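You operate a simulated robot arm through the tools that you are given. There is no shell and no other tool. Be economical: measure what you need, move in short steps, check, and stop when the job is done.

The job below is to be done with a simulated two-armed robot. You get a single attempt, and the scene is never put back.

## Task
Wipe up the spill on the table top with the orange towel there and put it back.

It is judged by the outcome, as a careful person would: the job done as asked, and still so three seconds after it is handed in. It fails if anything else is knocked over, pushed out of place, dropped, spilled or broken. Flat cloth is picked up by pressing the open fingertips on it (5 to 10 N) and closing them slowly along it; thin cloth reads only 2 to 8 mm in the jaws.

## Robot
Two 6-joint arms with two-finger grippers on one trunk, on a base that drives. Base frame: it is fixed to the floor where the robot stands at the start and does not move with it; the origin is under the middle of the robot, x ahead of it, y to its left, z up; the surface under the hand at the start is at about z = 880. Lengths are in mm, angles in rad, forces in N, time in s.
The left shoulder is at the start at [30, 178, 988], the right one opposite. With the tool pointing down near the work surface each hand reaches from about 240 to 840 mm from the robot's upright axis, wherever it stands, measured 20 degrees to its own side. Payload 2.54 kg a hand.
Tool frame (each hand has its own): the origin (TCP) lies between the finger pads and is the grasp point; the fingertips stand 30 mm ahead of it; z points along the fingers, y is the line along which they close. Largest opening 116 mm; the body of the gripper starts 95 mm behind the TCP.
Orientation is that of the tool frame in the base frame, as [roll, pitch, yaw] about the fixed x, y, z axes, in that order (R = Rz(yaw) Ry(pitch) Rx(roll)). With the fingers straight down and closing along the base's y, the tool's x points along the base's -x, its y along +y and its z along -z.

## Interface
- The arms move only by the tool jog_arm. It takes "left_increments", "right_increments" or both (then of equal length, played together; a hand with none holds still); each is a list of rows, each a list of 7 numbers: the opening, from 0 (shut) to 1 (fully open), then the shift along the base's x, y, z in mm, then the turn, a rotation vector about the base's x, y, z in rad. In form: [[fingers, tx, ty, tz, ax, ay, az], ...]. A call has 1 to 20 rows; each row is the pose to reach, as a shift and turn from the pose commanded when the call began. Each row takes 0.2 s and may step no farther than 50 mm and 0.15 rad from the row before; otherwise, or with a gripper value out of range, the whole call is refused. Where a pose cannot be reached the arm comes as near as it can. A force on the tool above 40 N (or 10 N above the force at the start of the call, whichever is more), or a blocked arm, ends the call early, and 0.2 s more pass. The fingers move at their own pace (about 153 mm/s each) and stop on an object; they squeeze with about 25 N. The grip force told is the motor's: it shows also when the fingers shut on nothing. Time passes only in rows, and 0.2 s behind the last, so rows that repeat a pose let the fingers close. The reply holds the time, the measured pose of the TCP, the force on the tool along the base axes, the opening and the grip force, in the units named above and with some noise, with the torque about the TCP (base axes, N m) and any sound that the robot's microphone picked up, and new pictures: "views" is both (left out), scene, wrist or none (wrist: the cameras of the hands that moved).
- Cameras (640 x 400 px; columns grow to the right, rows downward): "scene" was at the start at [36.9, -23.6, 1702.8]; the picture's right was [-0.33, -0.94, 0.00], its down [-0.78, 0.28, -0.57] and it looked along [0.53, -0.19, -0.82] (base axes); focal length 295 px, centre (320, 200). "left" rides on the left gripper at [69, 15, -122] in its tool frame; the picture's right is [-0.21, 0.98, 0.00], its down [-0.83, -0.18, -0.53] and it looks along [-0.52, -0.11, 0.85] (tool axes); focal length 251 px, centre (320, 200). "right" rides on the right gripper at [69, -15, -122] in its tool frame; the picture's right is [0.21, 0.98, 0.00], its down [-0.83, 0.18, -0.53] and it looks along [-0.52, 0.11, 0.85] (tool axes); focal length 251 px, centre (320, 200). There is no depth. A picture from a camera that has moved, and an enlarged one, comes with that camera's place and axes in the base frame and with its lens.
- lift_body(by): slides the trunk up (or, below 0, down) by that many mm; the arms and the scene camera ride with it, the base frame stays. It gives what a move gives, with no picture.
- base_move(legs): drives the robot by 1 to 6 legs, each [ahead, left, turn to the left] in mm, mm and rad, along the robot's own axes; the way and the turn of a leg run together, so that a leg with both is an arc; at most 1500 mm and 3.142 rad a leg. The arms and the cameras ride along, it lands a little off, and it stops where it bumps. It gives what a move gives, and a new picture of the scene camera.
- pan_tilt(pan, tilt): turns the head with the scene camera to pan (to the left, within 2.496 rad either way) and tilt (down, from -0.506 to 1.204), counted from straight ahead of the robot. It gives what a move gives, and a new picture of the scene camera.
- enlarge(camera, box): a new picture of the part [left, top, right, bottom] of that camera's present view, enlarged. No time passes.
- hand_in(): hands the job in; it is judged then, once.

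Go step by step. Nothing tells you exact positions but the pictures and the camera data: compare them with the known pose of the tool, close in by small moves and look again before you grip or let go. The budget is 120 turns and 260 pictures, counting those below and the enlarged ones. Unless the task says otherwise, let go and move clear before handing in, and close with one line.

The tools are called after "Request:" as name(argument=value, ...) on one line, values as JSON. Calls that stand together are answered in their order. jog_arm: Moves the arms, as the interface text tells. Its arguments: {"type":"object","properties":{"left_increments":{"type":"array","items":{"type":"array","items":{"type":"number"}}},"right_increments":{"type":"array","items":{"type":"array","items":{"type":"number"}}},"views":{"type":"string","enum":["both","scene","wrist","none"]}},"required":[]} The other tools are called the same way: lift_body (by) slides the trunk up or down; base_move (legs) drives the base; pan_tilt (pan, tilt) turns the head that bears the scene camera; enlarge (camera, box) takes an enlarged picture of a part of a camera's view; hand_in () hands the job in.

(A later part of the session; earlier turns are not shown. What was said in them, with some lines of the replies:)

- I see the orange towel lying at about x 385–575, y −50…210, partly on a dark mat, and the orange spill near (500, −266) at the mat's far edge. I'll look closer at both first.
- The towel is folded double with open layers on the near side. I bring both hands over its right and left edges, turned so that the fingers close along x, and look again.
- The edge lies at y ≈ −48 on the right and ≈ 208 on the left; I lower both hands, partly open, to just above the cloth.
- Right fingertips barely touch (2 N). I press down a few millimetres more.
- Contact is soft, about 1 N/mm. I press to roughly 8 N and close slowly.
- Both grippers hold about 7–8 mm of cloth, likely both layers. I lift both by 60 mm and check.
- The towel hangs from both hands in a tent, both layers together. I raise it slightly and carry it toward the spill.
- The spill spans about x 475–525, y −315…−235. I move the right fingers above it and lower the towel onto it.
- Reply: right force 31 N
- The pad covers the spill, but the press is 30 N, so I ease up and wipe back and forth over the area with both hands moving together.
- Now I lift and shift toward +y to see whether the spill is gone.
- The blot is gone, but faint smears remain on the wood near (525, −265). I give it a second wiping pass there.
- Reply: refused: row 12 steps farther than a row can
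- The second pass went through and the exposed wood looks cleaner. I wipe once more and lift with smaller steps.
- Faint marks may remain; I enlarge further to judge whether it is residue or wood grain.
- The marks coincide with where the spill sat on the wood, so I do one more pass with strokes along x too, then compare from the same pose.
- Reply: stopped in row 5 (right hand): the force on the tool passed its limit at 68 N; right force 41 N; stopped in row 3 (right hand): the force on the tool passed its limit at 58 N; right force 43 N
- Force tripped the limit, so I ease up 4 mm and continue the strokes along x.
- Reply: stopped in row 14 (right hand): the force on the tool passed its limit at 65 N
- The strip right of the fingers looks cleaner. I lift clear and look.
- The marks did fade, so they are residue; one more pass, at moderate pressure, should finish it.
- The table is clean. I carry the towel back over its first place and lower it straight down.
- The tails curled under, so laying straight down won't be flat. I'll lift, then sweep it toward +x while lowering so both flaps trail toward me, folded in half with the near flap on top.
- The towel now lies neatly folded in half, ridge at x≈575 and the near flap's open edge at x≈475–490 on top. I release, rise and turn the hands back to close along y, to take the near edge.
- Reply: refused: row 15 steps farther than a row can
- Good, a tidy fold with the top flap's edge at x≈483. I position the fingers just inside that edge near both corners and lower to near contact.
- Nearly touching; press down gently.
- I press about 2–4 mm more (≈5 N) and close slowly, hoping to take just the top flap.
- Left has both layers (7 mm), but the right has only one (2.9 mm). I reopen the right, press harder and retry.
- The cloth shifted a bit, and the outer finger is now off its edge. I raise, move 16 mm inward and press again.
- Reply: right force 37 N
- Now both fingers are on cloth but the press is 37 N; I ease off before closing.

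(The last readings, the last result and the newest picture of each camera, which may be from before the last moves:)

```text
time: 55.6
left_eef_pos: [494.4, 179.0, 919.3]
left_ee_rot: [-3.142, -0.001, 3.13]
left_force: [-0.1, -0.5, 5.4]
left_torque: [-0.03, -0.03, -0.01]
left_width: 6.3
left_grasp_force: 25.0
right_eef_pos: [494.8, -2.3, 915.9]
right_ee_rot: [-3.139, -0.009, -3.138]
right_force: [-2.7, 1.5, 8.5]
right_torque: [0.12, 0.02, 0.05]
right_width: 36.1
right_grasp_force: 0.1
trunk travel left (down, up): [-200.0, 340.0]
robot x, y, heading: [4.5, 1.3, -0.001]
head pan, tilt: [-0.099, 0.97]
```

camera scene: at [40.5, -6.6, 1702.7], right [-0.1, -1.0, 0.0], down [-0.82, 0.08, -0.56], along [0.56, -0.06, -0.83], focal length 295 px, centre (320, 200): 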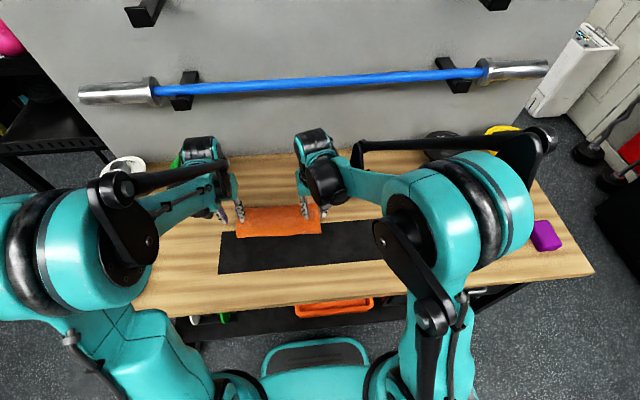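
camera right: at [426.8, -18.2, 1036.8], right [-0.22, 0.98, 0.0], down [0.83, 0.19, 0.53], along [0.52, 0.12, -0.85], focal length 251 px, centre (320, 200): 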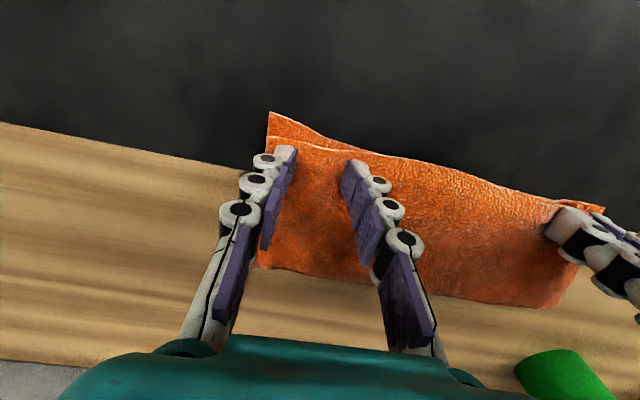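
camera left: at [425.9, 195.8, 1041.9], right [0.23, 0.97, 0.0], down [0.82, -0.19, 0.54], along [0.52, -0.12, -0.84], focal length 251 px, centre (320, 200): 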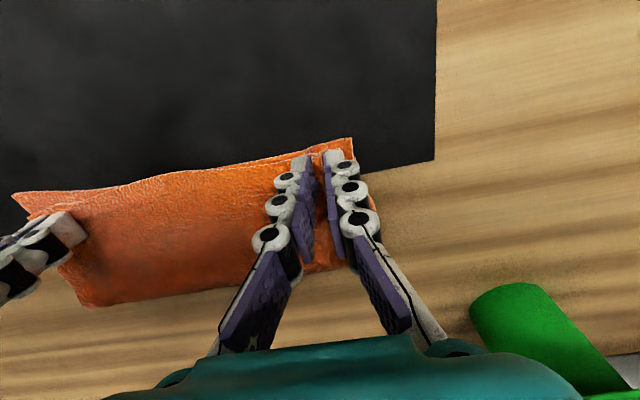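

Request:
jog_arm(right_increments=[[0.28, 0, 0, 0, 0, 0, 0], [0.26, 0, 0, 0, 0, 0, 0], [0.24, 0, 0, 0, 0, 0, 0], [0.22, 0, 0, 0, 0, 0, 0], [0.2, 0, 0, 0, 0, 0, 0], [0.18, 0, 0, 0, 0, 0, 0], [0.16, 0, 0, 0, 0, 0, 0], [0.14, 0, 0, 0, 0, 0, 0], [0.12, 0, 0, 0, 0, 0, 0], [0.1, 0, 0, 0, 0, 0, 0], [0.08, 0, 0, 0, 0, 0, 0], [0.06, 0, 0, 0, 0, 0, 0], [0.04, 0, 0, 0, 0, 0, 0], [0.02, 0, 0, 0, 0, 0, 0], [0, 0, 0, 0, 0, 0, 0], [0, 0, 0, 0, 0, 0, 0]], views="wrist")

```text
time: 59.0
left_eef_pos: [492.6, 179.6, 918.8]
left_ee_rot: [3.139, 0.003, 3.132]
left_force: [-1.7, -2.6, 5.6]
left_torque: [-0.1, 0.01, -0.05]
left_width: 6.2
left_grasp_force: 25.0
right_eef_pos: [494.4, -2.8, 915.7]
right_ee_rot: [-3.138, -0.008, -3.137]
right_force: [-0.6, 4.8, 5.2]
right_torque: [0.15, 0.05, 0.03]
right_width: 7.0
right_grasp_force: 25.3
trunk travel left (down, up): [-200.0, 340.0]
robot x, y, heading: [0.8, -2.9, 0.001]
head pan, tilt: [-0.099, 0.97]
camera right: at [427.4, -18.1, 1038.4], right [-0.22, 0.98, 0.0], down [0.83, 0.19, 0.53], along [0.51, 0.11, -0.85], focal length 251 px, centre (320, 200)
```

right: 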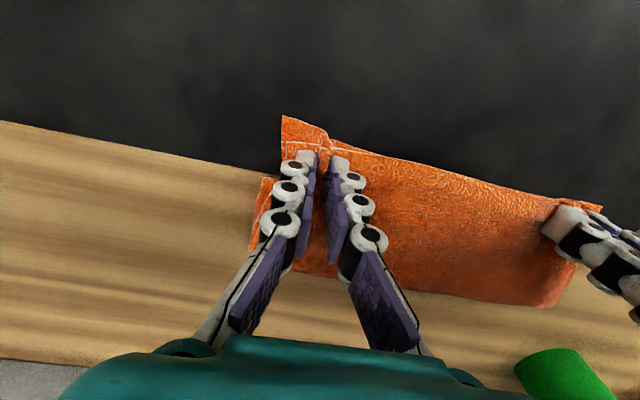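

Both hands now read ~6–7 mm, i.e. both layers of the top flap. I lift together to see the towel unfold.

Request:
jog_arm(right_increments=[[0, 0, 0, 20, 0, 0, 0], [0, 10, 0, 50, 0, 0, 0], [0, 20, 0, 85, 0, 0, 0], [0, 30, 0, 120, 0, 0, 0], [0, 40, 0, 155, 0, 0, 0], [0, 40, 0, 190, 0, 0, 0], [0, 40, 0, 220, 0, 0, 0], [0, 40, 0, 220, 0, 0, 0]], left_increments=[[0, 0, 0, 20, 0, 0, 0], [0, 10, 0, 50, 0, 0, 0], [0, 20, 0, 85, 0, 0, 0], [0, 30, 0, 120, 0, 0, 0], [0, 40, 0, 155, 0, 0, 0], [0, 40, 0, 190, 0, 0, 0], [0, 40, 0, 220, 0, 0, 0], [0, 40, 0, 220, 0, 0, 0]])

Request:
enlarge(camera="scene", box=[210, 160, 370, 260])

```text
time: 60.8
left_eef_pos: [537.6, 178.0, 1140.2]
left_ee_rot: [3.139, 0.002, 3.131]
left_force: [0.1, -2.8, -0.1]
left_torque: [-0.04, 0.0, -0.04]
left_width: 6.8
left_grasp_force: 25.3
right_eef_pos: [537.3, -1.1, 1133.8]
right_ee_rot: [-3.137, -0.008, -3.135]
right_force: [-0.5, 1.2, -1.3]
right_torque: [0.08, 0.03, -0.04]
right_width: 6.6
right_grasp_force: 25.1
trunk travel left (down, up): [-200.0, 340.0]
robot x, y, heading: [-1.1, 1.1, 0.004]
head pan, tilt: [-0.099, 0.97]
camera scene: at [41.1, -6.4, 1702.6], right [-0.1, -1.0, 0.0], down [-0.82, 0.08, -0.56], along [0.56, -0.06, -0.83], focal length 295 px, centre (320, 200)
camera right: at [469.0, -16.8, 1256.5], right [-0.22, 0.98, 0.0], down [0.83, 0.19, 0.53], along [0.51, 0.11, -0.85], focal length 251 px, centre (320, 200)
camera left: at [468.2, 195.6, 1263.0], right [0.23, 0.97, 0.0], down [0.82, -0.19, 0.53], along [0.52, -0.12, -0.85], focal length 251 px, centre (320, 200)
```

scene: 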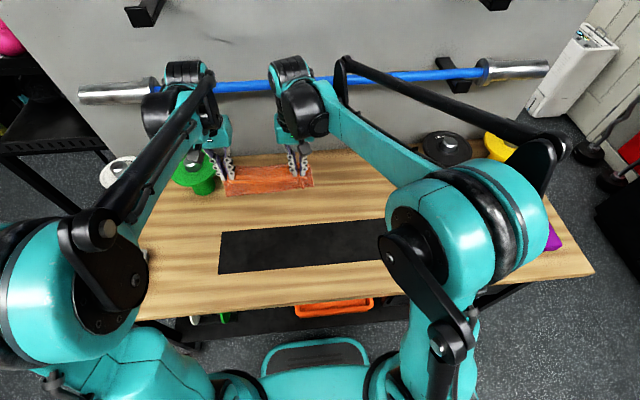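
right: 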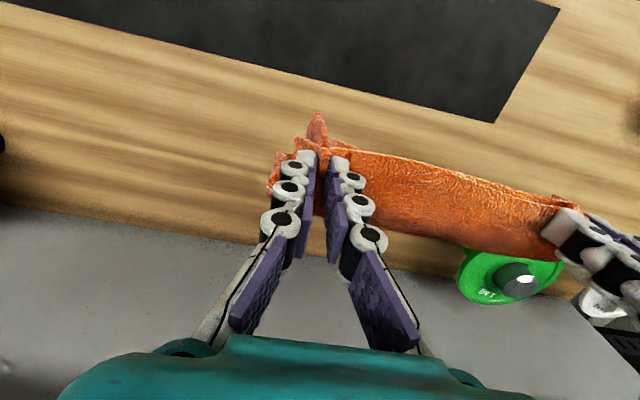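
left: 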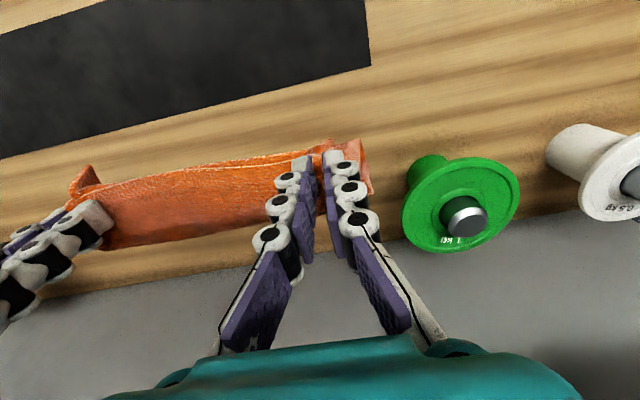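

```text
4.00 times, centred on (290, 210) of scene
camera zoom: at [41.1, -6.4, 1702.6], right [-0.1, -1.0, 0.0], down [-0.82, 0.08, -0.56], along [0.56, -0.06, -0.83], focal length 1179 px, centre (440, 160)
```

zoom: 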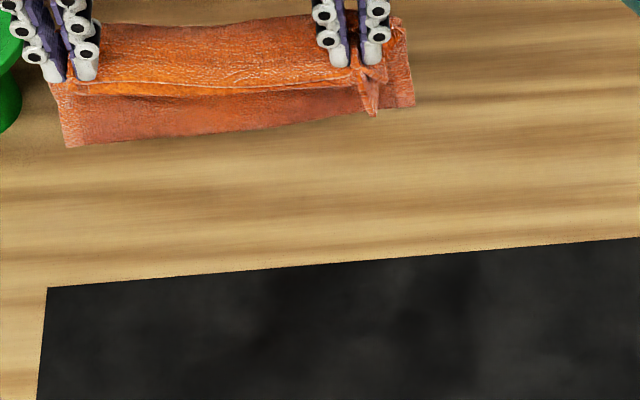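

The towel seems to be still half folded behind the grip. I give it a gentle shake along x and wait, to see whether it drops open.

Request:
jog_arm(right_increments=[[0, -20, 0, 10, 0, 0, 0], [0, -40, 0, 20, 0, 0, 0], [0, 0, 0, 20, 0, 0, 0], [0, -40, 0, 40, 0, 0, 0], [0, 0, 0, 40, 0, 0, 0], [0, -40, 0, 40, 0, 0, 0], [0, -80, 0, 40, 0, 0, 0], [0, -110, 0, 40, 0, 0, 0], [0, -110, 0, 40, 0, 0, 0], [0, -110, 0, 40, 0, 0, 0], [0, -110, 0, 40, 0, 0, 0]], left_increments=[[0, -20, 0, 10, 0, 0, 0], [0, -40, 0, 20, 0, 0, 0], [0, 0, 0, 20, 0, 0, 0], [0, -40, 0, 40, 0, 0, 0], [0, 0, 0, 40, 0, 0, 0], [0, -40, 0, 40, 0, 0, 0], [0, -80, 0, 40, 0, 0, 0], [0, -110, 0, 40, 0, 0, 0], [0, -110, 0, 40, 0, 0, 0], [0, -110, 0, 40, 0, 0, 0], [0, -110, 0, 40, 0, 0, 0]])

Request:
enlarge(camera="scene", box=[210, 160, 370, 260])

```text
time: 63.2
left_eef_pos: [424.9, 177.9, 1179.1]
left_ee_rot: [3.141, 0.003, 3.132]
left_force: [0.8, -0.9, -0.3]
left_torque: [-0.1, -0.02, -0.05]
left_width: 6.4
left_grasp_force: 25.3
right_eef_pos: [425.2, -2.6, 1176.7]
right_ee_rot: [-3.137, -0.009, -3.135]
right_force: [-0.4, 2.1, -0.2]
right_torque: [0.07, 0.02, 0.01]
right_width: 6.9
right_grasp_force: 25.4
trunk travel left (down, up): [-200.0, 340.0]
robot x, y, heading: [-4.1, -0.8, 0.002]
head pan, tilt: [-0.099, 0.97]
camera scene: at [40.3, -6.6, 1702.7], right [-0.1, -1.0, 0.0], down [-0.82, 0.08, -0.56], along [0.56, -0.06, -0.83], focal length 295 px, centre (320, 200)
camera right: at [356.8, -17.9, 1298.7], right [-0.22, 0.98, 0.0], down [0.83, 0.19, 0.53], along [0.51, 0.11, -0.85], focal length 251 px, centre (320, 200)
camera left: at [356.6, 194.9, 1302.4], right [0.23, 0.97, 0.0], down [0.82, -0.19, 0.53], along [0.52, -0.12, -0.84], focal length 251 px, centre (320, 200)
```

scene: 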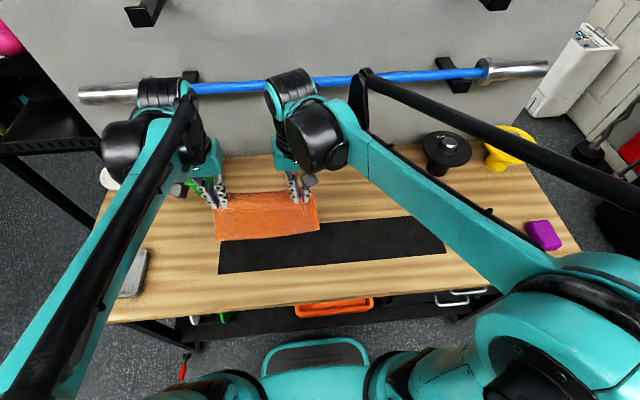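
right: 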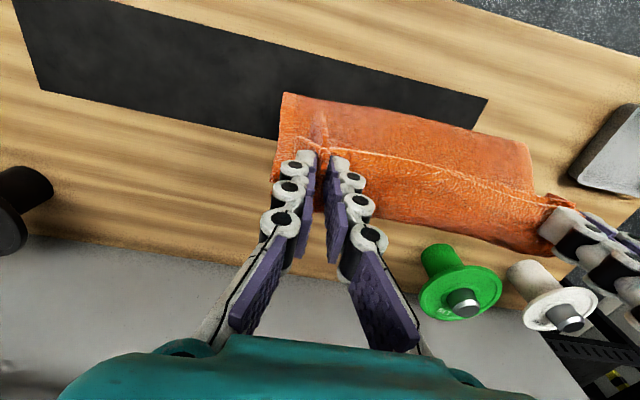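
left: 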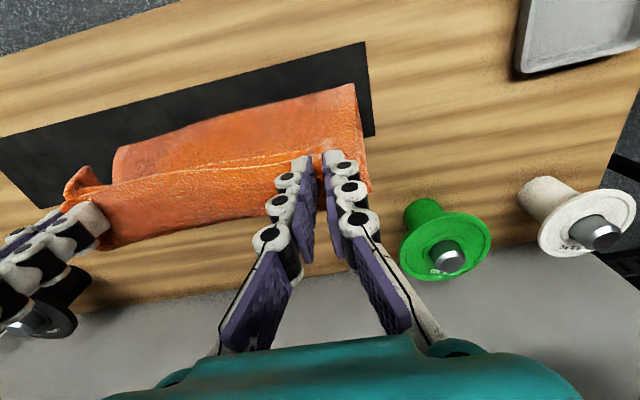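

```text
4.00 times, centred on (290, 210) of scene
camera zoom: at [40.3, -6.6, 1702.7], right [-0.1, -1.0, 0.0], down [-0.82, 0.08, -0.56], along [0.56, -0.06, -0.83], focal length 1179 px, centre (440, 160)
```

zoom: 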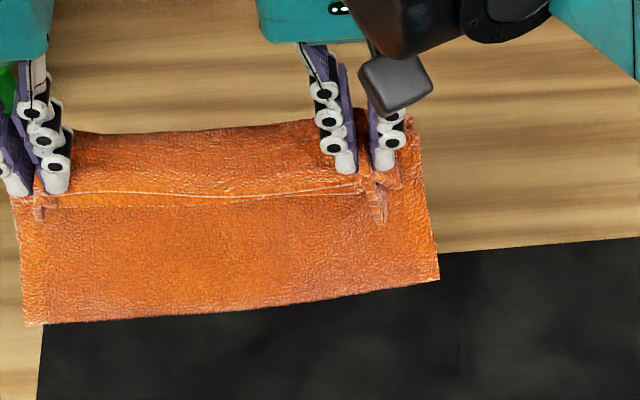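

It has dropped open: it hangs ~170 mm from its near edge with the far edge at the bottom (≈(405, z 980)). I move out to x≈600 just above touching, before laying it down toward myself.

Request:
jog_arm(right_increments=[[0, 25, -1, 0, 0, 0, 0], [0, 50, -2, 0, 0, 0, 0], [0, 75, -3, 0, 0, 0, 0], [0, 100, -4, -10, 0, 0, 0], [0, 125, -5, -25, 0, 0, 0], [0, 150, -6, -40, 0, 0, 0], [0, 170, -7, -55, 0, 0, 0], [0, 180, -8, -65, 0, 0, 0], [0, 180, -8, -65, 0, 0, 0], [0, 180, -8, -65, 0, 0, 0], [0, 180, -8, -65, 0, 0, 0]], left_increments=[[0, 25, -1, 0, 0, 0, 0], [0, 50, -2, 0, 0, 0, 0], [0, 75, -3, 0, 0, 0, 0], [0, 100, -4, -10, 0, 0, 0], [0, 125, -5, -25, 0, 0, 0], [0, 150, -6, -40, 0, 0, 0], [0, 170, -7, -55, 0, 0, 0], [0, 180, -8, -67, 0, 0, 0], [0, 180, -8, -67, 0, 0, 0], [0, 180, -8, -67, 0, 0, 0], [0, 180, -8, -67, 0, 0, 0]])

Request:
enlarge(camera="scene", box=[210, 140, 370, 240])

```text
time: 65.6
left_eef_pos: [605.5, 171.1, 1111.3]
left_ee_rot: [3.14, 0.002, 3.129]
left_force: [-0.1, -0.8, -0.1]
left_torque: [-0.08, -0.01, -0.02]
left_width: 6.4
left_grasp_force: 25.0
right_eef_pos: [608.5, -9.0, 1111.6]
right_ee_rot: [-3.137, -0.008, -3.137]
right_force: [-0.1, 2.2, -0.7]
right_torque: [0.07, 0.01, 0.04]
right_width: 6.9
right_grasp_force: 24.9
trunk travel left (down, up): [-200.0, 340.0]
robot x, y, heading: [0.9, 2.8, -0.003]
head pan, tilt: [-0.099, 0.97]
camera scene: at [40.5, -6.5, 1702.7], right [-0.1, -1.0, 0.0], down [-0.82, 0.08, -0.56], along [0.56, -0.06, -0.83], focal length 295 px, centre (320, 200)
camera right: at [539.3, -25.3, 1233.5], right [-0.22, 0.98, 0.0], down [0.83, 0.19, 0.53], along [0.51, 0.11, -0.85], focal length 251 px, centre (320, 200)
camera left: at [536.5, 186.8, 1233.8], right [0.23, 0.97, 0.0], down [0.82, -0.19, 0.53], along [0.52, -0.12, -0.84], focal length 251 px, centre (320, 200)
```

scene: 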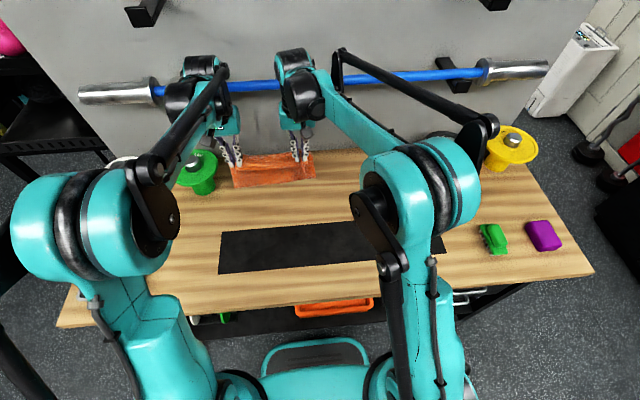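
right: 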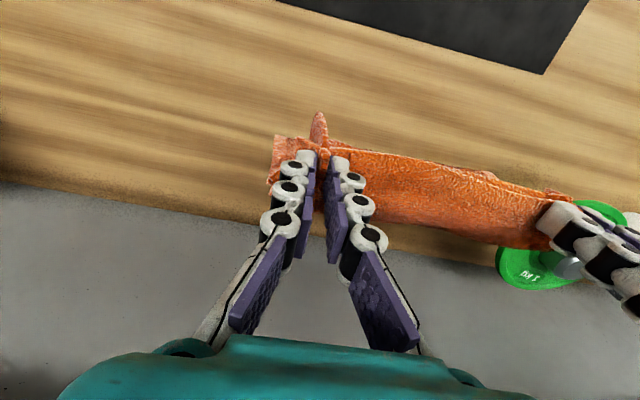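
left: 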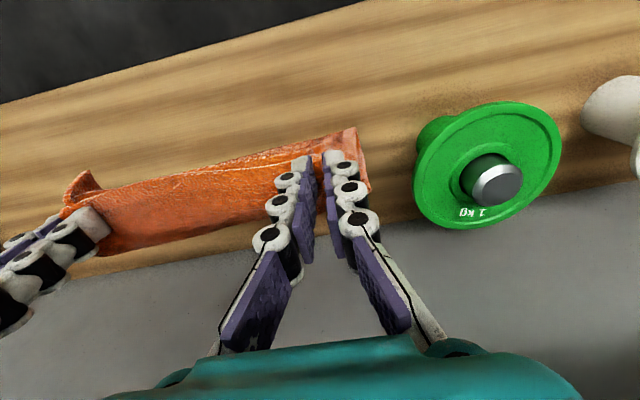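

```text
4.00 times, centred on (290, 190) of scene
camera zoom: at [40.5, -6.5, 1702.7], right [-0.1, -1.0, 0.0], down [-0.82, 0.08, -0.56], along [0.56, -0.06, -0.83], focal length 1179 px, centre (440, 240)
```

zoom: 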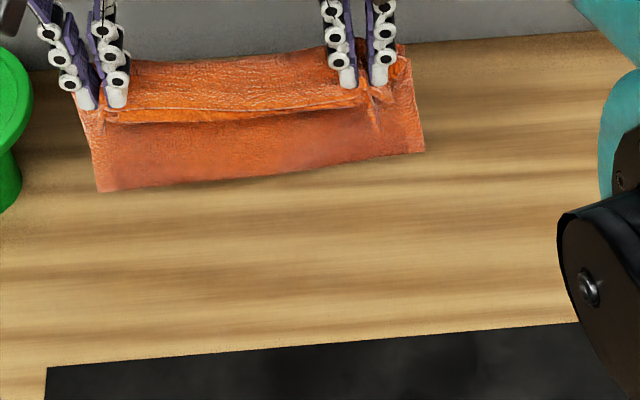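

The lower edge may be swinging; I hold still a second and look again.

Request:
jog_arm(right_increments=[[0, 0, 0, 0, 0, 0, 0], [0, 0, 0, 0, 0, 0, 0], [0, 0, 0, 0, 0, 0, 0], [0, 0, 0, 0, 0, 0, 0], [0, 0, 0, 0, 0, 0, 0]], views="wrist")

Request:
enlarge(camera="scene", box=[210, 140, 370, 240])

```text
time: 66.8
left_eef_pos: [605.6, 170.1, 1112.0]
left_ee_rot: [3.14, 0.001, 3.13]
left_force: [0.5, -0.6, -0.5]
left_torque: [-0.08, 0.02, -0.04]
left_width: 6.3
left_grasp_force: 25.0
right_eef_pos: [607.7, -9.5, 1109.2]
right_ee_rot: [-3.137, -0.008, -3.136]
right_force: [0.2, 2.1, -0.7]
right_torque: [0.08, 0.0, 0.0]
right_width: 7.1
right_grasp_force: 25.1
trunk travel left (down, up): [-200.0, 340.0]
robot x, y, heading: [-0.5, 1.4, 0.003]
head pan, tilt: [-0.099, 0.97]
camera right: at [539.5, -25.3, 1233.4], right [-0.22, 0.98, 0.0], down [0.83, 0.19, 0.53], along [0.51, 0.11, -0.85], focal length 251 px, centre (320, 200)
```

right: 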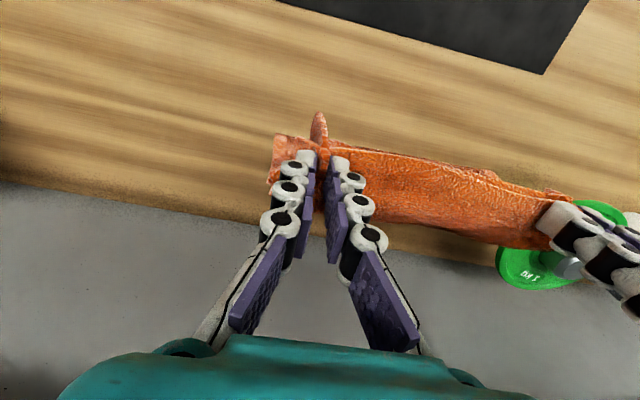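

```text
4.00 times, centred on (290, 190) of scene
camera zoom: at [40.8, -6.5, 1702.7], right [-0.1, -1.0, 0.0], down [-0.82, 0.08, -0.56], along [0.56, -0.06, -0.83], focal length 1179 px, centre (440, 240)
```

zoom: 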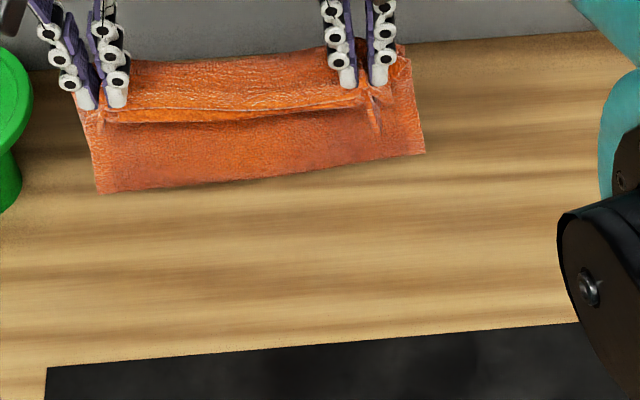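

It is steady with the lower edge leaning to +x, which suits laying toward me. I lay it down: hands move −x while lowering.

Request:
jog_arm(right_increments=[[0, -12, 0, -16, 0, 0, 0], [0, -32, 0, -31, 0, 0, 0], [0, -52, 0, -46, 0, 0, 0], [0, -72, 0, -66, 0, 0, 0], [0, -92, 0, -86, 0, 0, 0], [0, -117, 0, -111, 0, 0, 0], [0, -139, 0, -136, 0, 0, 0], [0, -162, 0, -156, 0, 0, 0], [0, -182, 0, -172, 0, 0, 0], [0, -199, 0, -184, 0, 0, 0], [0, -207, 0, -187, 0, 0, 0], [0, -207, 0, -187, 0, 0, 0]], left_increments=[[0, -12, 0, -16, 0, 0, 0], [0, -32, 0, -31, 0, 0, 0], [0, -52, 0, -46, 0, 0, 0], [0, -72, 0, -66, 0, 0, 0], [0, -92, 0, -86, 0, 0, 0], [0, -117, 0, -111, 0, 0, 0], [0, -139, 0, -136, 0, 0, 0], [0, -162, 0, -156, 0, 0, 0], [0, -182, 0, -172, 0, 0, 0], [0, -199, 0, -184, 0, 0, 0], [0, -207, 0, -187, 0, 0, 0], [0, -207, 0, -187, 0, 0, 0]])

Request:
enlarge(camera="scene", box=[210, 170, 370, 270])

```text
time: 69.4
left_eef_pos: [396.4, 170.8, 924.9]
left_ee_rot: [3.14, 0.002, 3.131]
left_force: [0.6, -2.5, -0.3]
left_torque: [-0.11, 0.01, -0.02]
left_width: 6.2
left_grasp_force: 25.0
right_eef_pos: [400.4, -10.5, 924.1]
right_ee_rot: [-3.138, -0.009, -3.137]
right_force: [0.5, 1.5, 0.4]
right_torque: [0.11, 0.03, -0.02]
right_width: 6.9
right_grasp_force: 25.0
trunk travel left (down, up): [-200.0, 340.0]
robot x, y, heading: [-3.4, 2.2, -0.003]
head pan, tilt: [-0.099, 0.97]
camera scene: at [40.7, -6.5, 1702.7], right [-0.1, -1.0, 0.0], down [-0.82, 0.08, -0.56], along [0.56, -0.06, -0.83], focal length 295 px, centre (320, 200)
camera right: at [331.3, -26.0, 1046.4], right [-0.22, 0.98, 0.0], down [0.83, 0.19, 0.53], along [0.51, 0.11, -0.85], focal length 251 px, centre (320, 200)
camera left: at [328.4, 187.5, 1047.5], right [0.23, 0.97, 0.0], down [0.82, -0.19, 0.53], along [0.52, -0.12, -0.84], focal length 251 px, centre (320, 200)
```

scene: 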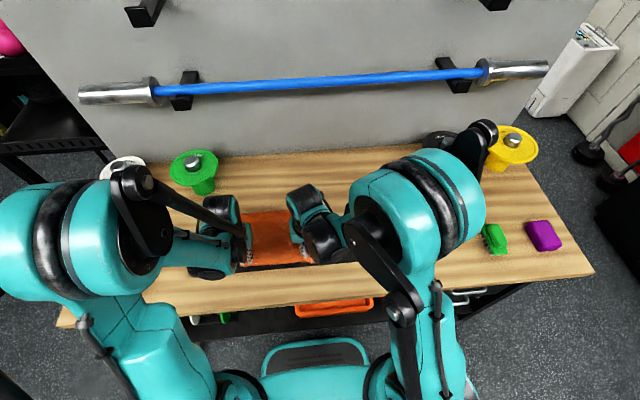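
right: 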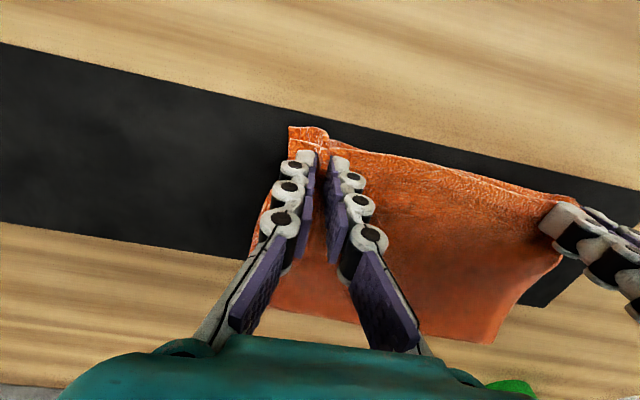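
left: 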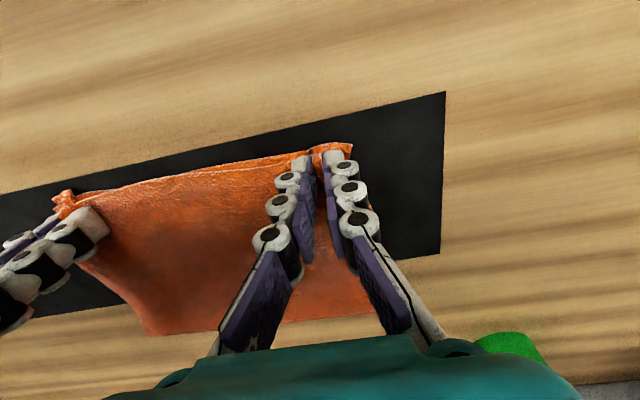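

```text
4.00 times, centred on (290, 220) of scene
camera zoom: at [40.7, -6.5, 1702.7], right [-0.1, -1.0, 0.0], down [-0.82, 0.08, -0.56], along [0.56, -0.06, -0.83], focal length 1179 px, centre (440, 120)
```

zoom: 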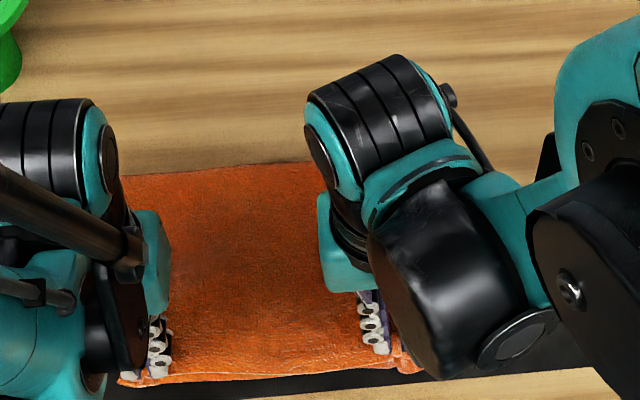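

It lies flat in its old place (far edge ≈558, near edge ≈383). I press lightly and open slowly so that the fingers spread the pleats back out, then lift off.

Request:
jog_arm(right_increments=[[0, 0, 0, -4, 0, 0, 0], [0, 0, 0, -7, 0, 0, 0], [0.06, 0, 0, -7, 0, 0, 0], [0.09, 0, 0, -7, 0, 0, 0], [0.12, 0, 0, -7, 0, 0, 0], [0.15, 0, 0, -7, 0, 0, 0], [0.18, 0, 0, -7, 0, 0, 0], [0.21, 0, 0, -7, 0, 0, 0], [0.24, 0, 0, -7, 0, 0, 0], [0.27, 0, 0, -7, 0, 0, 0], [0.3, 0, 0, -7, 0, 0, 0], [0.32, 0, 0, -7, 0, 0, 0], [0.32, 0, 0, 3, 0, 0, 0], [0.32, 0, 0, 30, 0, 0, 0], [0.32, 0, 0, 70, 0, 0, 0], [0.32, 0, 0, 110, 0, 0, 0]], left_increments=[[0, 0, 0, -4, 0, 0, 0], [0, 0, 0, -7, 0, 0, 0], [0.06, 0, 0, -7, 0, 0, 0], [0.09, 0, 0, -7, 0, 0, 0], [0.12, 0, 0, -7, 0, 0, 0], [0.15, 0, 0, -7, 0, 0, 0], [0.18, 0, 0, -7, 0, 0, 0], [0.21, 0, 0, -7, 0, 0, 0], [0.24, 0, 0, -7, 0, 0, 0], [0.27, 0, 0, -7, 0, 0, 0], [0.3, 0, 0, -7, 0, 0, 0], [0.32, 0, 0, -7, 0, 0, 0], [0.32, 0, 0, 3, 0, 0, 0], [0.32, 0, 0, 30, 0, 0, 0], [0.32, 0, 0, 70, 0, 0, 0], [0.32, 0, 0, 110, 0, 0, 0]])

```text
time: 72.8
left_eef_pos: [393.8, 172.1, 1038.1]
left_ee_rot: [-3.141, 0.001, 3.132]
left_force: [-1.2, -0.2, 0.2]
left_torque: [-0.04, -0.03, 0.01]
left_width: 37.3
left_grasp_force: 0.0
right_eef_pos: [398.8, -11.0, 1037.1]
right_ee_rot: [-3.138, -0.009, -3.136]
right_force: [-0.7, -0.1, 0.1]
right_torque: [0.02, -0.01, -0.01]
right_width: 37.5
right_grasp_force: 0.1
trunk travel left (down, up): [-200.0, 340.0]
robot x, y, heading: [-2.0, -2.6, 0.001]
head pan, tilt: [-0.099, 0.97]
camera scene: at [38.3, -6.8, 1702.8], right [-0.1, -1.0, 0.0], down [-0.82, 0.08, -0.57], along [0.56, -0.06, -0.82], focal length 295 px, centre (320, 200)
camera right: at [330.1, -26.4, 1159.3], right [-0.22, 0.98, 0.0], down [0.83, 0.19, 0.53], along [0.51, 0.11, -0.85], focal length 251 px, centre (320, 200)
camera left: at [325.1, 188.6, 1160.3], right [0.23, 0.97, 0.0], down [0.82, -0.19, 0.54], along [0.52, -0.12, -0.84], focal length 251 px, centre (320, 200)
```

scene: 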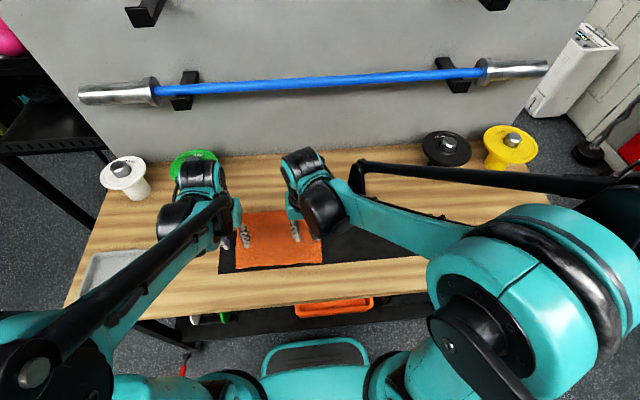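
right: 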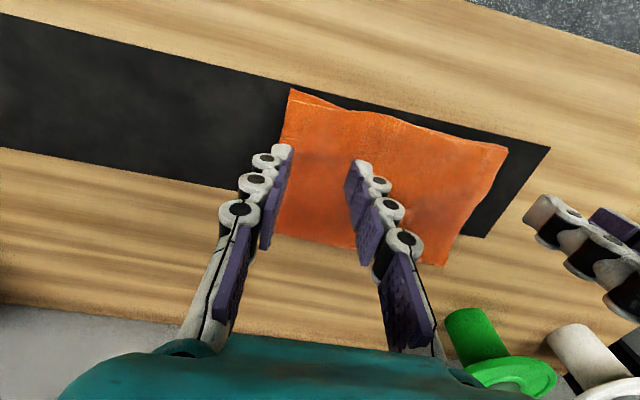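
left: 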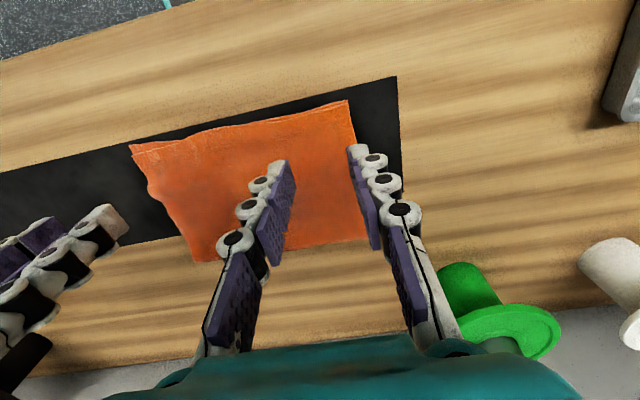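

The towel lies flat and folded in its place. I withdraw the arms and check the whole table.

Request:
jog_arm(right_increments=[[0.32, 0, 0, 30, 0, 0, 0], [0.32, 0, -30, 60, 0, 0, 0], [0.32, 0, -75, 70, 0, 0, 0], [0.32, 0, -120, 70, 0, 0, 0], [0.32, 0, -165, 70, 0, 0, 0], [0.32, 0, -210, 70, 0, 0, 0], [0.32, 0, -255, 70, 0, 0, 0], [0.32, 0, -300, 70, 0, 0, 0], [0.32, 0, -345, 70, 0, 0, 0], [0.32, 0, -360, 70, 0, 0, 0]], left_increments=[[0.32, 0, 0, 30, 0, 0, 0], [0.32, 0, 0, 60, 0, 0, 0], [0.32, 0, 20, 100, 0, 0, 0], [0.32, 0, 50, 130, 0, 0, 0], [0.32, 0, 80, 140, 0, 0, 0], [0.32, 0, 110, 140, 0, 0, 0], [0.32, 0, 140, 140, 0, 0, 0], [0.32, 0, 140, 140, 0, 0, 0], [0.32, 0, 140, 140, 0, 0, 0], [0.32, 0, 140, 140, 0, 0, 0]], views="both")

Request:
enlarge(camera="scene", box=[200, 150, 460, 312])

```text
time: 75.0
left_eef_pos: [399.5, 314.1, 1178.2]
left_ee_rot: [3.139, 0.001, 3.13]
left_force: [0.2, -0.6, 0.5]
left_torque: [-0.01, 0.02, -0.02]
left_width: 37.0
left_grasp_force: 0.1
right_eef_pos: [398.6, -371.4, 1104.3]
right_ee_rot: [-3.137, -0.009, -3.136]
right_force: [0.4, -0.1, 0.1]
right_torque: [-0.02, 0.01, -0.02]
right_width: 37.0
right_grasp_force: 0.0
trunk travel left (down, up): [-200.0, 340.0]
robot x, y, heading: [-0.7, 1.2, 0.001]
head pan, tilt: [-0.099, 0.97]
camera scene: at [40.5, -6.6, 1702.7], right [-0.1, -1.0, 0.0], down [-0.82, 0.08, -0.56], along [0.56, -0.06, -0.83], focal length 295 px, centre (320, 200)
camera right: at [330.3, -386.3, 1226.5], right [-0.22, 0.98, 0.0], down [0.83, 0.19, 0.53], along [0.51, 0.12, -0.85], focal length 251 px, centre (320, 200)
camera left: at [330.3, 329.8, 1301.6], right [0.23, 0.97, 0.0], down [0.82, -0.19, 0.53], along [0.52, -0.12, -0.84], focal length 251 px, centre (320, 200)
```

scene: 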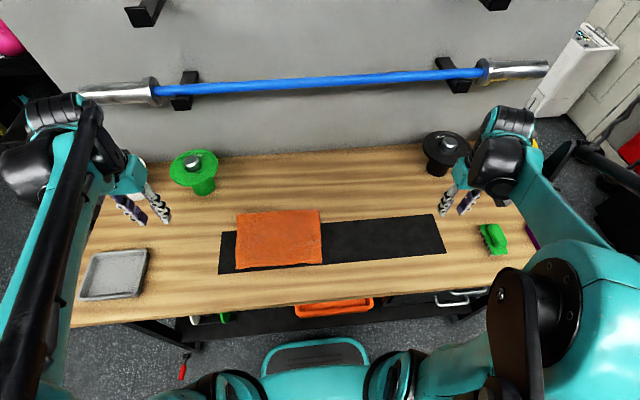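
right: 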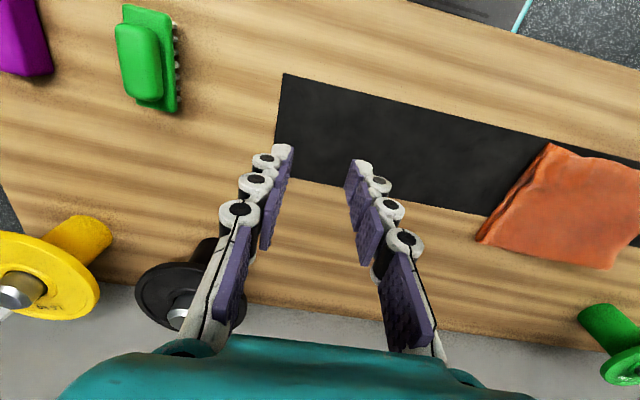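
left: 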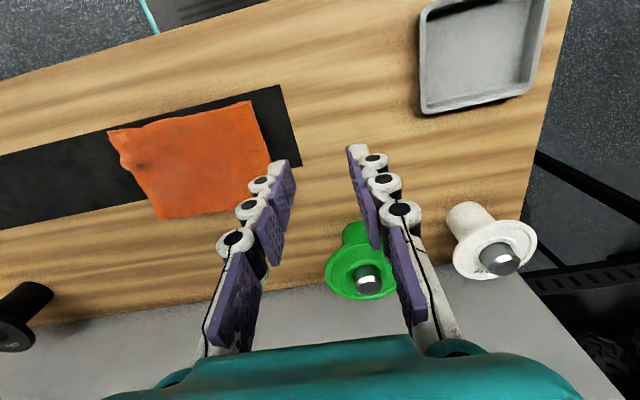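

```text
2.46 times, centred on (330, 231) of scene
camera zoom: at [40.5, -6.6, 1702.7], right [-0.1, -1.0, 0.0], down [-0.82, 0.08, -0.56], along [0.56, -0.06, -0.83], focal length 725 px, centre (295, 124)
```

zoom: 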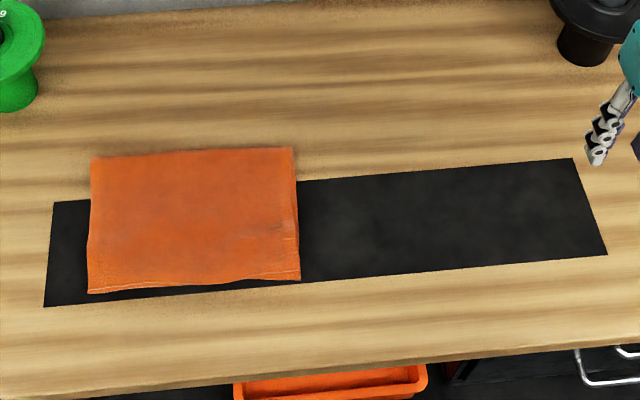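

The towel is back essentially as it was and nothing else moved. One last close look at the spill area.

Request:
enlarge(camera="right", box=[270, 60, 510, 210])

Request:
enlarge(camera="scene", box=[330, 190, 450, 265])

```text
2.67 times, centred on (390, 135) of right
camera zoom: at [330.3, -386.3, 1226.5], right [-0.22, 0.98, 0.0], down [0.83, 0.19, 0.53], along [0.51, 0.12, -0.85], focal length 670 px, centre (133, 373)
```

zoom: 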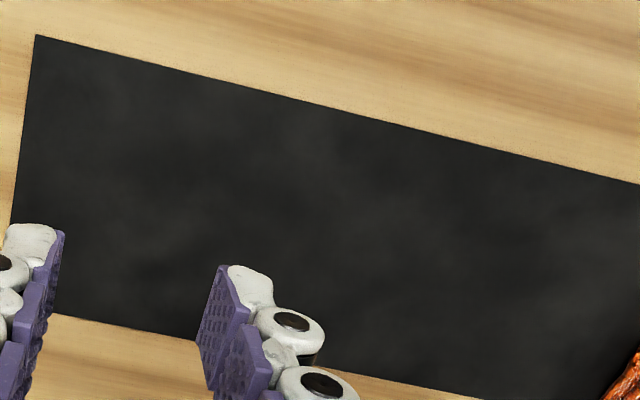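

```text
5.33 times, centred on (390, 228) of scene
camera zoom: at [40.5, -6.6, 1702.7], right [-0.1, -1.0, 0.0], down [-0.82, 0.08, -0.56], along [0.56, -0.06, -0.83], focal length 1572 px, centre (-53, 53)
```

zoom: 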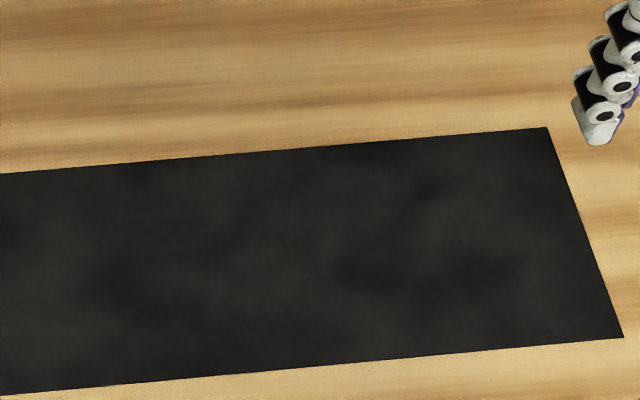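

The spill area is clean on both wood and mat, the towel is back in place, and the hands are clear, so I hand in.

Request:
hand_in()

```text
The job is handed in.
```

The spill is wiped up: no residue shows on the wood or the mat. The towel lies flat and folded in its old place (within about 15 mm), and no other object looked moved in the last pictures.
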